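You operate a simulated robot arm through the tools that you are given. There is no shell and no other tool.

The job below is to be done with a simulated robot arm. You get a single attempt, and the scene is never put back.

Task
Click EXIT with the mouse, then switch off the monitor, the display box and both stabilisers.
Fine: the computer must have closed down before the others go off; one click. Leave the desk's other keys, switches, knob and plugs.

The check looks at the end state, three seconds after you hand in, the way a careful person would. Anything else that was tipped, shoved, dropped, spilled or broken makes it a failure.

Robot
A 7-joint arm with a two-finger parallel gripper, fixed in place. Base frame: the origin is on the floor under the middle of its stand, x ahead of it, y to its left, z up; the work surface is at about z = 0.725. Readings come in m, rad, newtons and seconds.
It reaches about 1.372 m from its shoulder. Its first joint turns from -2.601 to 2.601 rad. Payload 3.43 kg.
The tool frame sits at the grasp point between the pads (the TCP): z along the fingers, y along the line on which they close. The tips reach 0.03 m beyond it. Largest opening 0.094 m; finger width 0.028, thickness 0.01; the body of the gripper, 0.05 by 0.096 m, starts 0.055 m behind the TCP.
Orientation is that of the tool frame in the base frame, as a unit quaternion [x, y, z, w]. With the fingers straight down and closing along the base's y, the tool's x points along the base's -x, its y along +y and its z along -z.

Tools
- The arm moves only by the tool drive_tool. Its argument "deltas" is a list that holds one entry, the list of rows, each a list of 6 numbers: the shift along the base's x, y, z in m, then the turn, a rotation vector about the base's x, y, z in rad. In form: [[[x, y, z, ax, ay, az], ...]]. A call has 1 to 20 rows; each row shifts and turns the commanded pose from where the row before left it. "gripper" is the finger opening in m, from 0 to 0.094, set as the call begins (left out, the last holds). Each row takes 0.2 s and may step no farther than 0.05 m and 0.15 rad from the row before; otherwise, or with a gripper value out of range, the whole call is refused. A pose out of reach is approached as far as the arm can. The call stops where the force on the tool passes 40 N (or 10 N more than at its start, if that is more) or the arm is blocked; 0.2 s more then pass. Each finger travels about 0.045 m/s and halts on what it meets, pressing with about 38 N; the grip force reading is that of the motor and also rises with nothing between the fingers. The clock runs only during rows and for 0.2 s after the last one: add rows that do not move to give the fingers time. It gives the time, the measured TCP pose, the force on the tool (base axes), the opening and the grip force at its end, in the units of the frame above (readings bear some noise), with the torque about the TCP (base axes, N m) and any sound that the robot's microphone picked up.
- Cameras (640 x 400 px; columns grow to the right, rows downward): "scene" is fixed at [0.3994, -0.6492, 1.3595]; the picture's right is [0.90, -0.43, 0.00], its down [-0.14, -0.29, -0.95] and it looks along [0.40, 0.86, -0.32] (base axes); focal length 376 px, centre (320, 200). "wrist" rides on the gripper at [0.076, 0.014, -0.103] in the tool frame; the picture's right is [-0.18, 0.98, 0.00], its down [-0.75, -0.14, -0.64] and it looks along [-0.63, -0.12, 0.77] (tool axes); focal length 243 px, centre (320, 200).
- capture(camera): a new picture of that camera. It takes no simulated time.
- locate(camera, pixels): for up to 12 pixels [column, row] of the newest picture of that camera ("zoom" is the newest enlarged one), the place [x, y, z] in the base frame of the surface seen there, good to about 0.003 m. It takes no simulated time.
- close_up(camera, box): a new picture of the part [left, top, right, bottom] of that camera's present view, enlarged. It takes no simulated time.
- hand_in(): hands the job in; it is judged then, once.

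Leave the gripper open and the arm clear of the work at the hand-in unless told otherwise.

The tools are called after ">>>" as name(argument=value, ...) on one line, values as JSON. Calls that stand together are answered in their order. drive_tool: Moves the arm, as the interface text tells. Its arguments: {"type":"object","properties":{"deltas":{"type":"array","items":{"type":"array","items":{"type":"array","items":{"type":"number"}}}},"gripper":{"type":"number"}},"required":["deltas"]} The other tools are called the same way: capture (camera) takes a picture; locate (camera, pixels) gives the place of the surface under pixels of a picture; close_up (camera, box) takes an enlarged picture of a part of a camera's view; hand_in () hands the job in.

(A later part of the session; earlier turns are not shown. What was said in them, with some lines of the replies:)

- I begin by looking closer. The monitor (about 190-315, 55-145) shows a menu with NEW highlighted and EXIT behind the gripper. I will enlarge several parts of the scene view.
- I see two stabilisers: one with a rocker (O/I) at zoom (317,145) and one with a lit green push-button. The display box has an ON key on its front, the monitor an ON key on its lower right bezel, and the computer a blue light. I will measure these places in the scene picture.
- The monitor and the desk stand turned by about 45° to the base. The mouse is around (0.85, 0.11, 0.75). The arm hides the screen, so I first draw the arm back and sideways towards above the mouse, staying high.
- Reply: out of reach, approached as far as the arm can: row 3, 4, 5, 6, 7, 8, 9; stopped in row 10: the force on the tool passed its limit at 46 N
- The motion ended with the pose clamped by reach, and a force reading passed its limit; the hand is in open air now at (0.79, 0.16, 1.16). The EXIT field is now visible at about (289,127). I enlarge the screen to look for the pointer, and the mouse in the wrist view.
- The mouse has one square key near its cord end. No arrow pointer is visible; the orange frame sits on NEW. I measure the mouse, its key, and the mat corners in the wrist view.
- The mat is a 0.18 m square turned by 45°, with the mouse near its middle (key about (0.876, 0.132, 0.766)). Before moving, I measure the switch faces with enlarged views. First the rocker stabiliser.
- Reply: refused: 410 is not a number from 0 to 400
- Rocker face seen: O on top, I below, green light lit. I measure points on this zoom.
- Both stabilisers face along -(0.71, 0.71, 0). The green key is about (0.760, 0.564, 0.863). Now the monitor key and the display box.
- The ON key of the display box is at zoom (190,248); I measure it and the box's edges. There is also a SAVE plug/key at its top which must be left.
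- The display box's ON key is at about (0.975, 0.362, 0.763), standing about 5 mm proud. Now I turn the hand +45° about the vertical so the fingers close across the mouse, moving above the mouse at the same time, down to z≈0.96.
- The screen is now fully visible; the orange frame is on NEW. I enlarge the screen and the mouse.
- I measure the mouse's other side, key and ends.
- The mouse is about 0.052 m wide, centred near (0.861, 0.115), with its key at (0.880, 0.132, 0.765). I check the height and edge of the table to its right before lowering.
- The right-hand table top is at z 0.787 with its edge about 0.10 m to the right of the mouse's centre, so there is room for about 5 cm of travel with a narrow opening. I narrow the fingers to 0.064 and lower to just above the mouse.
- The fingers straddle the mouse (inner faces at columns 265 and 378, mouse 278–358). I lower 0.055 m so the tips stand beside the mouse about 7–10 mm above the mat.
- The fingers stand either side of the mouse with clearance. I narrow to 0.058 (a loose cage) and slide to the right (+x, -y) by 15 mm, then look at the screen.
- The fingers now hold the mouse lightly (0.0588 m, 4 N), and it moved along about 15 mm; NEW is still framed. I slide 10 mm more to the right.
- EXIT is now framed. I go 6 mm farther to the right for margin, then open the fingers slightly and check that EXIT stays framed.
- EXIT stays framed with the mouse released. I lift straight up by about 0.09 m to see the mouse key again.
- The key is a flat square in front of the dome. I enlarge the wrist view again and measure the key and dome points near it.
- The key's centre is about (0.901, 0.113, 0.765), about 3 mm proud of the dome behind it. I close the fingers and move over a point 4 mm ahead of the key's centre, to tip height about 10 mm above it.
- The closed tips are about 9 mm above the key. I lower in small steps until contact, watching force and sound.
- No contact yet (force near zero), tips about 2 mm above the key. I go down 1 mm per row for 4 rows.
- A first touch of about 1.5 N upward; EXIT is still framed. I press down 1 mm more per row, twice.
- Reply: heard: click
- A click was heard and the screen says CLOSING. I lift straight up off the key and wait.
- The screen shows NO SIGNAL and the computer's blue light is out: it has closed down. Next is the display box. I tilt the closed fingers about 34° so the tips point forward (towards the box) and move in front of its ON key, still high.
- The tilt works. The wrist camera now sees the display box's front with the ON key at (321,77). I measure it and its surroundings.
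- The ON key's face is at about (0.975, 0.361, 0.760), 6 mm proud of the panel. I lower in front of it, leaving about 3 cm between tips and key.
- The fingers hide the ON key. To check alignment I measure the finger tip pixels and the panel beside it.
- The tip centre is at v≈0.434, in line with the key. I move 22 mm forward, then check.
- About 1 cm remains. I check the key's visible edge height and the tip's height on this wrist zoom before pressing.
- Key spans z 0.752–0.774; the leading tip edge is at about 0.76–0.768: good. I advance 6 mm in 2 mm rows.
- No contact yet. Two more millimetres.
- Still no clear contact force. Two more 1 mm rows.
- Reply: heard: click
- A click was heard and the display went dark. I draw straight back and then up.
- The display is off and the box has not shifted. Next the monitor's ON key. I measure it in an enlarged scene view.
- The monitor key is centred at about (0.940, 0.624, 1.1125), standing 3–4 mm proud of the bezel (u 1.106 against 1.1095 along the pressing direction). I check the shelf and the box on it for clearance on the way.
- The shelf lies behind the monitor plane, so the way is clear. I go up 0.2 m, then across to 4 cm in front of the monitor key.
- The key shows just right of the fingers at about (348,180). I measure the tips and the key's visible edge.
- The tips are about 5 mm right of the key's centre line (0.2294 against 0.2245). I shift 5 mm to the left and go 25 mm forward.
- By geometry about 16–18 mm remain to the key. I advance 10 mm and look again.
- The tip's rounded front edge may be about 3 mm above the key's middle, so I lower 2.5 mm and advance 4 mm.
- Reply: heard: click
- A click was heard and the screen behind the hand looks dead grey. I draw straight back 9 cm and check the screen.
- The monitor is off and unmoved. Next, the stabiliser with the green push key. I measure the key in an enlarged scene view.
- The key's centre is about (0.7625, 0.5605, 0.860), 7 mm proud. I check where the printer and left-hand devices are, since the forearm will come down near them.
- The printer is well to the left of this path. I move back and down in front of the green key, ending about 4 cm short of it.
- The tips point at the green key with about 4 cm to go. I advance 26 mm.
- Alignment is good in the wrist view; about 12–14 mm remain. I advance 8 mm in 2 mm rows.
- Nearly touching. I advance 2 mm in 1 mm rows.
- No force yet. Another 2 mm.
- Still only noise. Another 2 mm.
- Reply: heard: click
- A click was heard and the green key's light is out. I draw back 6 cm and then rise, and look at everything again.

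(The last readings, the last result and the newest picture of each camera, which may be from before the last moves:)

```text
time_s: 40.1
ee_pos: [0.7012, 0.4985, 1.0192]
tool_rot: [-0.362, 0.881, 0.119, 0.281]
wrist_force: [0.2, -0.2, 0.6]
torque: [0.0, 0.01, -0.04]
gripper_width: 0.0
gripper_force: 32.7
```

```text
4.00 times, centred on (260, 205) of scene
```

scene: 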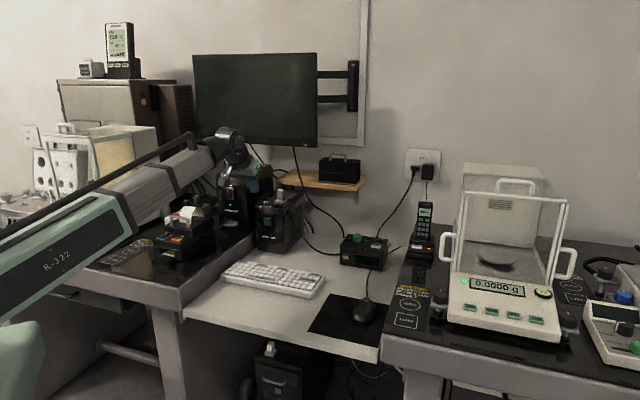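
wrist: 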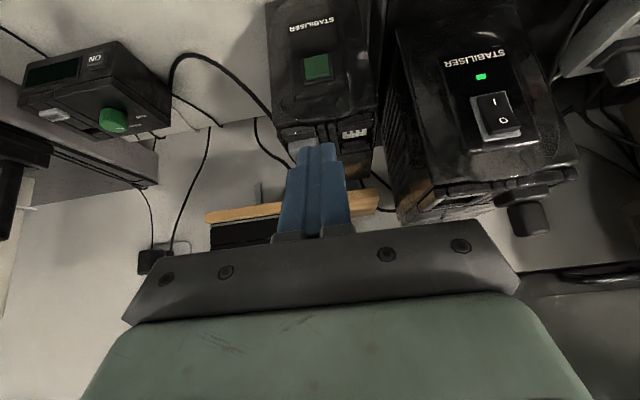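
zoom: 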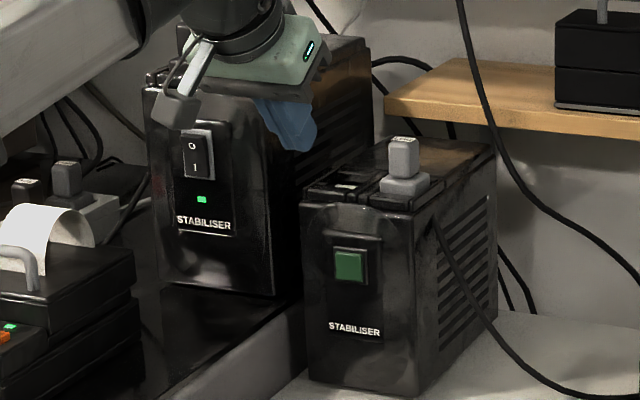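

The second stabiliser is off. Now the rocker: I measure it closely in the wrist view at (495,115).

>>> close_up(camera="wrist", box=[430, 40, 580, 200])

>>> locate(camera="zoom", pixels=[[300, 200], [290, 160], [305, 225], [335, 200], [265, 200], [280, 140], [350, 230], [250, 90], [380, 280], [300, 240], [210, 200], [270, 215]])

```text
2.50 times, centred on (505, 120) of wrist
```

zoom: 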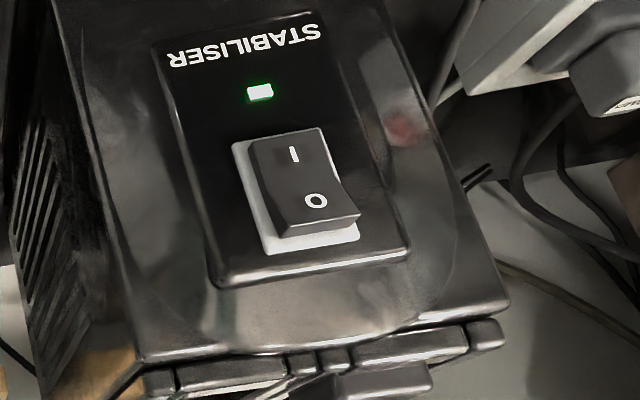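

```text
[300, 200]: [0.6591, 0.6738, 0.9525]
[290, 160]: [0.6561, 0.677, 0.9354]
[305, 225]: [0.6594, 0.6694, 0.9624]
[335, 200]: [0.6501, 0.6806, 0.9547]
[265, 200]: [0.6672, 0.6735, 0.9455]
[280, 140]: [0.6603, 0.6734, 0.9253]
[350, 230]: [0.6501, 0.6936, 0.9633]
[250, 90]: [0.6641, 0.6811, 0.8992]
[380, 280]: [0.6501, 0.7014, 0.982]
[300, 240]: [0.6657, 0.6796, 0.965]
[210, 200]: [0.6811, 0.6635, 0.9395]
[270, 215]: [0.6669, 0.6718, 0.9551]
```

The O end of the rocker stands proud at about (0.6555, 0.676, 0.958); the I end is pressed. I move left at this height and then lower to 5 cm in front of the O end.

>>> drive_tool(deltas=[[[-0.0193, 0.0255, 0, 0, 0, 0], [-0.0193, 0.0255, 0, 0, 0, 0], [-0.0193, 0.0255, 0, 0, 0, 0], [-0.0193, 0.0255, 0, 0, 0, 0], [-0.0194, 0.0253, 0, 0, 0, 0], [0, 0, -0.02, 0, 0, 0], [0, 0, -0.023, 0, 0, 0], [0, 0, 0, 0, 0, 0]]])

>>> capture(camera="scene")

>>> capture(camera="wrist")

>>> close_up(camera="scene", box=[150, 140, 270, 230])

```text
time_s: 41.9
ee_pos: [0.6053, 0.6274, 0.9754]
tool_rot: [-0.362, 0.881, 0.119, 0.281]
wrist_force: [0.1, 0.2, -0.2]
torque: [-0.02, -0.01, -0.01]
gripper_width: 0.0
gripper_force: 33.1
```

```text
taken
```

scene: 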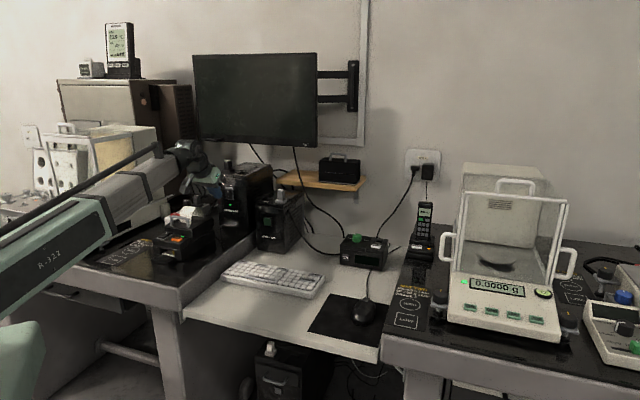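

```text
taken
```

wrist: 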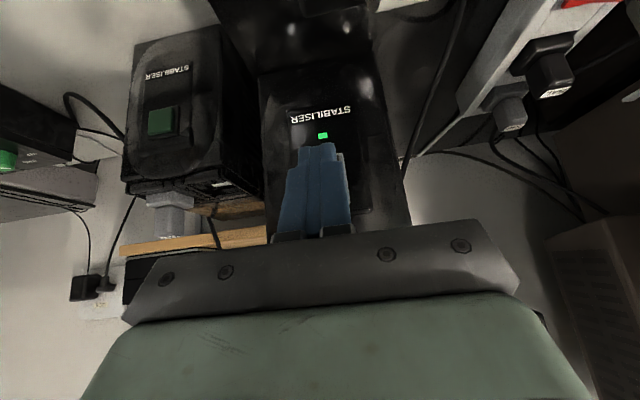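

```text
4.44 times, centred on (210, 185) of scene
```

zoom: 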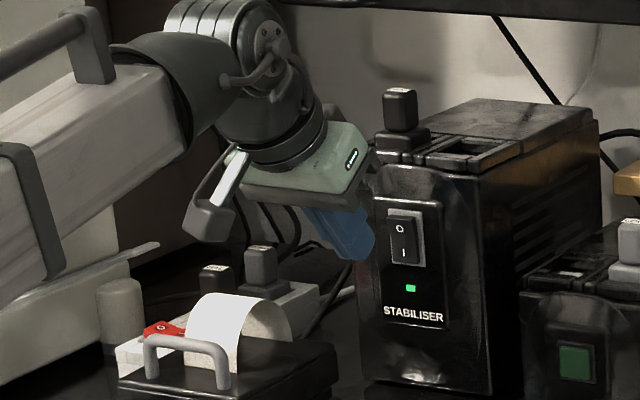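

The tips point at the rocker's upper part; the wrist camera housing is well above the printer. I advance 28 mm.

>>> drive_tool(deltas=[[[0.0065, 0.0065, 0, 0, 0, 0], [0.0065, 0.0065, 0, 0, 0, 0], [0.0065, 0.0065, 0, 0, 0, 0], [0, 0, 0, 0, 0, 0]]])

>>> close_up(camera="scene", box=[200, 165, 260, 215])

>>> close_up(camera="wrist", box=[250, 60, 410, 240])

```text
time_s: 42.9
ee_pos: [0.6238, 0.6447, 0.9742]
tool_rot: [-0.362, 0.881, 0.119, 0.28]
wrist_force: [0.5, -0.3, 0.3]
torque: [0.0, -0.02, 0.01]
gripper_width: 0.0
gripper_force: 33.4
```

```text
8.00 times, centred on (230, 190) of scene
```

zoom: 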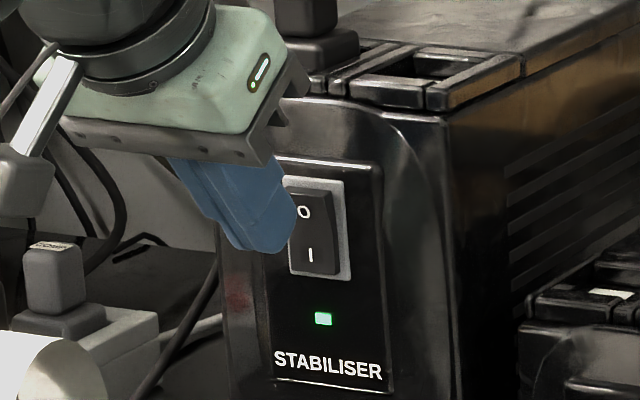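

```text
2.22 times, centred on (330, 150) of wrist
```

zoom: 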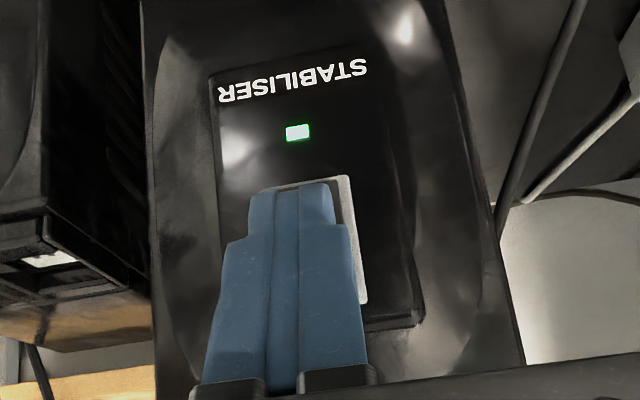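

I check alignment with measured points: tip edge and rocker, in both views.

>>> locate(camera="zoom", pixels=[[290, 190], [265, 195], [318, 190], [255, 230], [328, 220], [291, 250], [352, 200], [362, 290], [340, 300], [275, 185]])

>>> close_up(camera="scene", box=[200, 165, 260, 215])

>>> locate(camera="zoom", pixels=[[285, 200], [288, 220], [280, 240], [260, 235], [240, 235], [305, 212], [325, 215], [310, 255], [320, 195], [342, 230], [270, 180], [225, 215]])

```text
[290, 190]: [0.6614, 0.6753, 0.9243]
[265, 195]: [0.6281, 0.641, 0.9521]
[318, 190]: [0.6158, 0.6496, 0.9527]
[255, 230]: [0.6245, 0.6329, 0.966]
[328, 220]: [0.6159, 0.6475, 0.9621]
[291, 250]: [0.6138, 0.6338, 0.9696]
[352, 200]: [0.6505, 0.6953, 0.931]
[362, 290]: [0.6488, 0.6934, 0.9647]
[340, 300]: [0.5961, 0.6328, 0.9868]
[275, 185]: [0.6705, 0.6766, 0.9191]
```

```text
8.00 times, centred on (230, 190) of scene
```

zoom: 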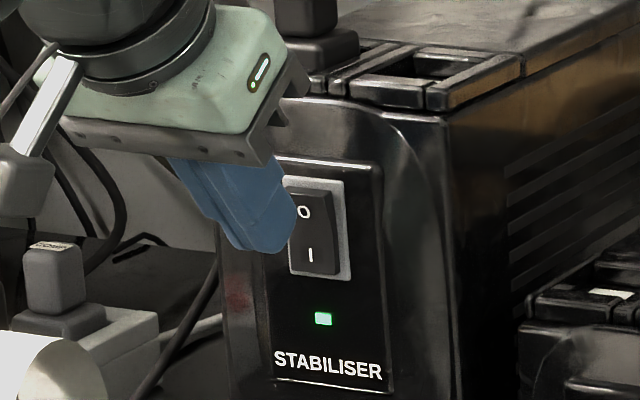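

```text
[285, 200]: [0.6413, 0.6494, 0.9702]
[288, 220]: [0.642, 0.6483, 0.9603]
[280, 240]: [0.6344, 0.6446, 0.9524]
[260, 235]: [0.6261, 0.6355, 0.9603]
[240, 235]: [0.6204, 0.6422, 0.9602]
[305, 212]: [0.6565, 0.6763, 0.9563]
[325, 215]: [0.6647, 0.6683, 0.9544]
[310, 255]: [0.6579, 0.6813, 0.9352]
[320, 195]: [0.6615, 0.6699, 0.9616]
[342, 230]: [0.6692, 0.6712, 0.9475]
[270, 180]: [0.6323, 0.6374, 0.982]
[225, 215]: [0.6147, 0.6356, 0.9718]
```

The tips are about 4–5 mm left of the rocker's centre. I shift 4 mm right and go 10 mm forward.

>>> drive_tool(deltas=[[[0.0028, -0.0028, 0, 0, 0, 0], [0.0018, 0.0018, 0, 0, 0, 0], [0.0018, 0.0018, 0, 0, 0, 0], [0.0018, 0.0018, 0, 0, 0, 0], [0.0017, 0.0017, 0, 0, 0, 0]]])

>>> close_up(camera="scene", box=[200, 165, 260, 215])

```text
time_s: 44.1
ee_pos: [0.634, 0.6509, 0.9751]
tool_rot: [-0.362, 0.881, 0.119, 0.28]
wrist_force: [-0.8, 0.5, 0.0]
torque: [0.02, -0.03, -0.02]
gripper_width: 0.0
gripper_force: 33.2
```

```text
8.00 times, centred on (230, 190) of scene
```

zoom: 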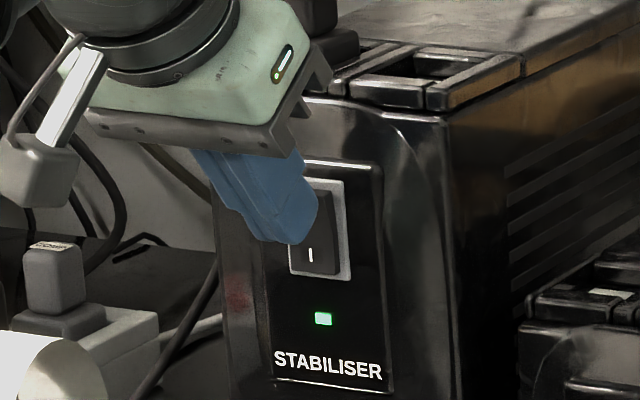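

The tips cover the O end now. I advance 2 mm.

>>> drive_tool(deltas=[[[0.0007, 0.0007, 0, 0, 0, 0], [0.0007, 0.0007, 0, 0, 0, 0]]])

```text
time_s: 44.7
ee_pos: [0.6355, 0.6514, 0.976]
tool_rot: [-0.362, 0.881, 0.119, 0.281]
wrist_force: [-0.2, 0.6, -0.3]
torque: [0.0, -0.02, 0.01]
gripper_width: 0.0
gripper_force: 33.2
```

No contact yet; 2 mm more.

>>> drive_tool(deltas=[[[0.0007, 0.0007, 0, 0, 0, 0], [0.0007, 0.0007, 0, 0, 0, 0]]])

```text
time_s: 45.3
ee_pos: [0.6378, 0.6527, 0.9766]
tool_rot: [-0.362, 0.881, 0.119, 0.28]
wrist_force: [-1.7, -1.0, 0.3]
torque: [0.0, 0.01, 0.02]
gripper_width: 0.0
gripper_force: 32.6
```

A slight back-force, probably first contact. 2 mm more.

>>> drive_tool(deltas=[[[0.0007, 0.0007, 0, 0, 0, 0], [0.0007, 0.0007, 0, 0, 0, 0]]])

>>> close_up(camera="scene", box=[200, 165, 260, 215])

```text
time_s: 45.9
ee_pos: [0.6382, 0.6549, 0.9752]
tool_rot: [-0.362, 0.881, 0.12, 0.28]
wrist_force: [-0.6, 0.4, 0.2]
torque: [0.0, 0.01, -0.01]
gripper_width: 0.0
gripper_force: 32.6
```

```text
8.00 times, centred on (230, 190) of scene
```

zoom: 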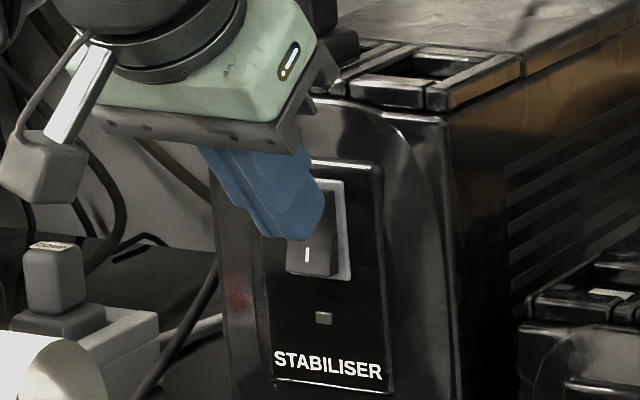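

The green light is out and the I end now stands proud. No click was reported, so I press 1.5 mm further to make sure that it seats.

>>> drive_tool(deltas=[[[0.0005, 0.0005, 0, 0, 0, 0], [0.0005, 0.0005, 0, 0, 0, 0]]])

>>> close_up(camera="scene", box=[200, 165, 260, 215])

```text
time_s: 46.5
ee_pos: [0.6385, 0.6554, 0.9751]
tool_rot: [-0.362, 0.881, 0.12, 0.281]
wrist_force: [0.2, -1.3, 0.3]
torque: [-0.03, 0.01, 0.03]
gripper_width: 0.0002
gripper_force: 32.6
```

```text
8.00 times, centred on (230, 190) of scene
```

zoom: 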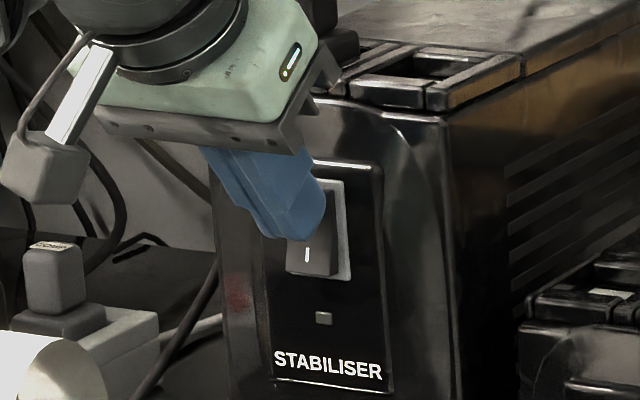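

The rocker has snapped over (no force left on the tips) and the light stays out. I draw straight back 6 cm and then rise.

>>> drive_tool(deltas=[[[-0.004, -0.004, 0, 0, 0, 0], [-0.013, -0.013, 0, 0, 0, 0], [-0.013, -0.013, 0, 0, 0, 0], [-0.013, -0.013, 0, 0, 0, 0], [0, 0, 0.03, 0, 0, 0], [0, 0, 0.03, 0, 0, 0], [0, 0, 0, 0, 0, 0]]])

>>> capture(camera="scene")

>>> close_up(camera="wrist", box=[200, 0, 440, 200])

>>> close_up(camera="scene", box=[150, 150, 310, 260])

```text
time_s: 48.1
ee_pos: [0.5968, 0.6124, 1.0353]
tool_rot: [-0.363, 0.881, 0.119, 0.279]
wrist_force: [-0.3, 0.1, -0.3]
torque: [-0.01, 0.0, -0.01]
gripper_width: 0.0002
gripper_force: 33.4
```

```text
taken
```

scene: 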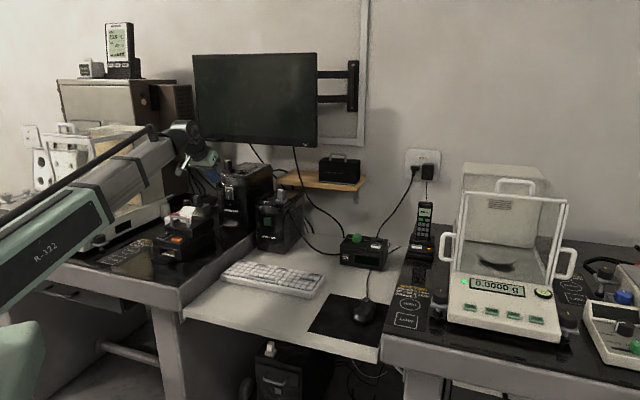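

```text
2.00 times, centred on (320, 100) of wrist
```

zoom: 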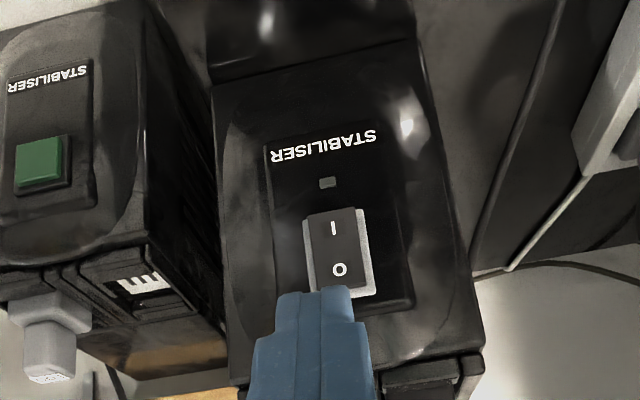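

```text
3.64 times, centred on (230, 205) of scene
```

zoom: 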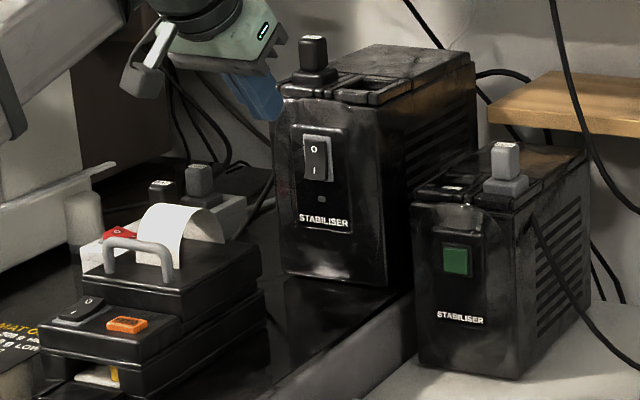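

All is dark: the rocker is on O with its light out, the green key unlit, monitor and display off. I rise, move to open air above the desk between the devices, and open the fingers.

>>> drive_tool(deltas=[[[0, 0, 0.03, 0, 0, 0], [0.01, -0.02, 0.02, 0, 0, 0], [0.02, -0.03, 0.01, 0, 0, 0], [0.02, -0.03, 0.01, 0, 0, 0], [0.02, -0.03, 0.01, 0, 0, 0], [0.02, -0.03, 0, 0, 0, 0], [0.01, -0.02, 0, 0, 0, 0], [0, 0, 0, 0, 0, 0]]])

>>> drive_tool(deltas=[[[0, 0, 0, 0, 0, 0], [0, 0, 0, 0, 0, 0], [0, 0, 0, 0, 0, 0], [0, 0, 0, 0, 0, 0], [0, 0, 0, 0, 0, 0], [0, 0, 0, 0, 0, 0]]], gripper=0.094)

>>> capture(camera="scene")

>>> capture(camera="wrist")

>>> close_up(camera="scene", box=[180, 40, 420, 200])

>>> close_up(camera="scene", box=[200, 200, 440, 400])

```text
time_s: 49.9
ee_pos: [0.6955, 0.4528, 1.1146]
tool_rot: [-0.362, 0.881, 0.119, 0.279]
wrist_force: [0.3, 0.1, -0.4]
torque: [0.02, -0.01, -0.05]
gripper_width: 0.0
gripper_force: 32.8
```

```text
time_s: 51.3
ee_pos: [0.6958, 0.4531, 1.1144]
tool_rot: [-0.362, 0.881, 0.119, 0.279]
wrist_force: [-0.6, -0.2, -0.4]
torque: [-0.02, 0.01, 0.02]
gripper_width: 0.0942
gripper_force: 0.1
```

```text
taken
```

scene: 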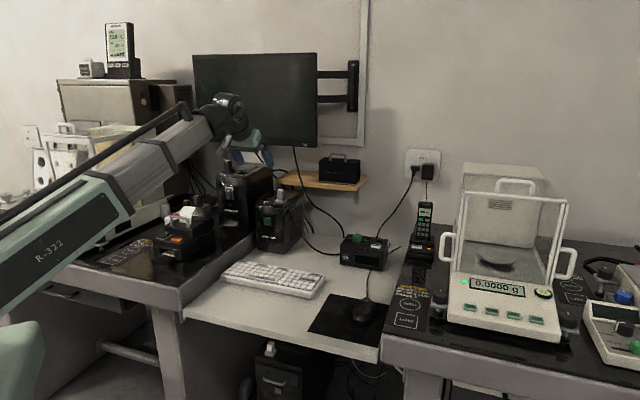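

```text
taken
```

wrist: 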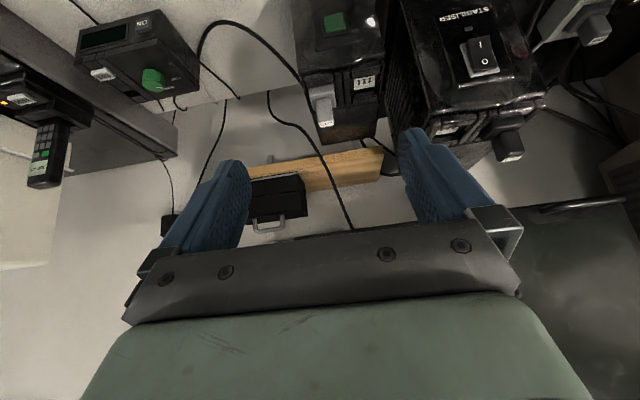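

```text
2.50 times, centred on (300, 120) of scene
```

zoom: 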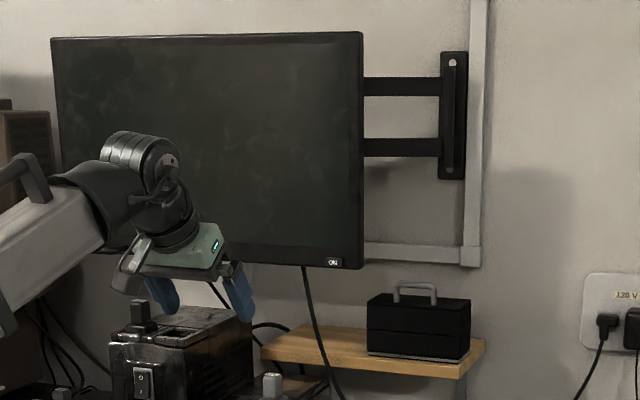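

```text
2.00 times, centred on (320, 300) of scene
```

zoom: 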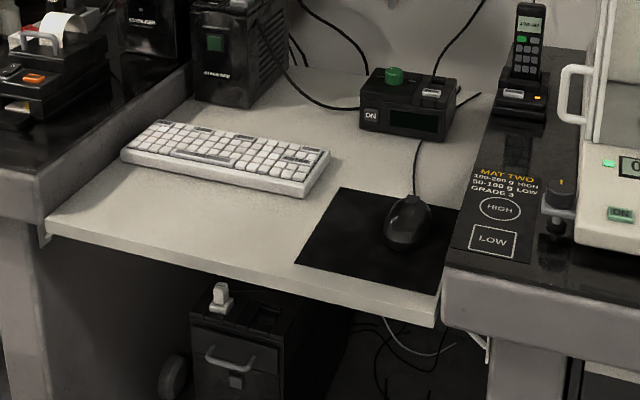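

Monitor, display box, both stabilisers and the computer are all dark. Nothing else has shifted, the fingers are open and the arm is in free air. I hand the job in.

>>> hand_in()

```text
The job is handed in.
```

I clicked EXIT once with the mouse and the computer closed down. Then I switched off the display box, the monitor and both stabilisers, in that order. The job is handed in; I have not seen the verdict.

- **Shutdown:** After the click the screen read CLOSING, then NO SIGNAL, and the computer's blue light was out before I touched anything else.
- **Display box, monitor and push-key stabiliser:** Each gave a click when pressed. The two screens and the key's light went dark.
- **Rocker stabiliser:** I heard no click, but its light went out and the rocker now sits on O.
- **Printer:** The green light on the printer beside the rocker stabiliser also looks out now. I did not touch the printer, so it may draw its power from that stabiliser.
- **Mouse:** It sits about 3 cm to the right of where it started, still on its mat.
- **Everything else:** In the last pictures no other key, switch, knob or plug had moved. The gripper is open and the arm is clear above the desk.

Early on, while drawing the arm back, it went out of reach and stopped on a 46 N force reading. I didn't find the cause. The hand was in open air, and I saw nothing disturbed.
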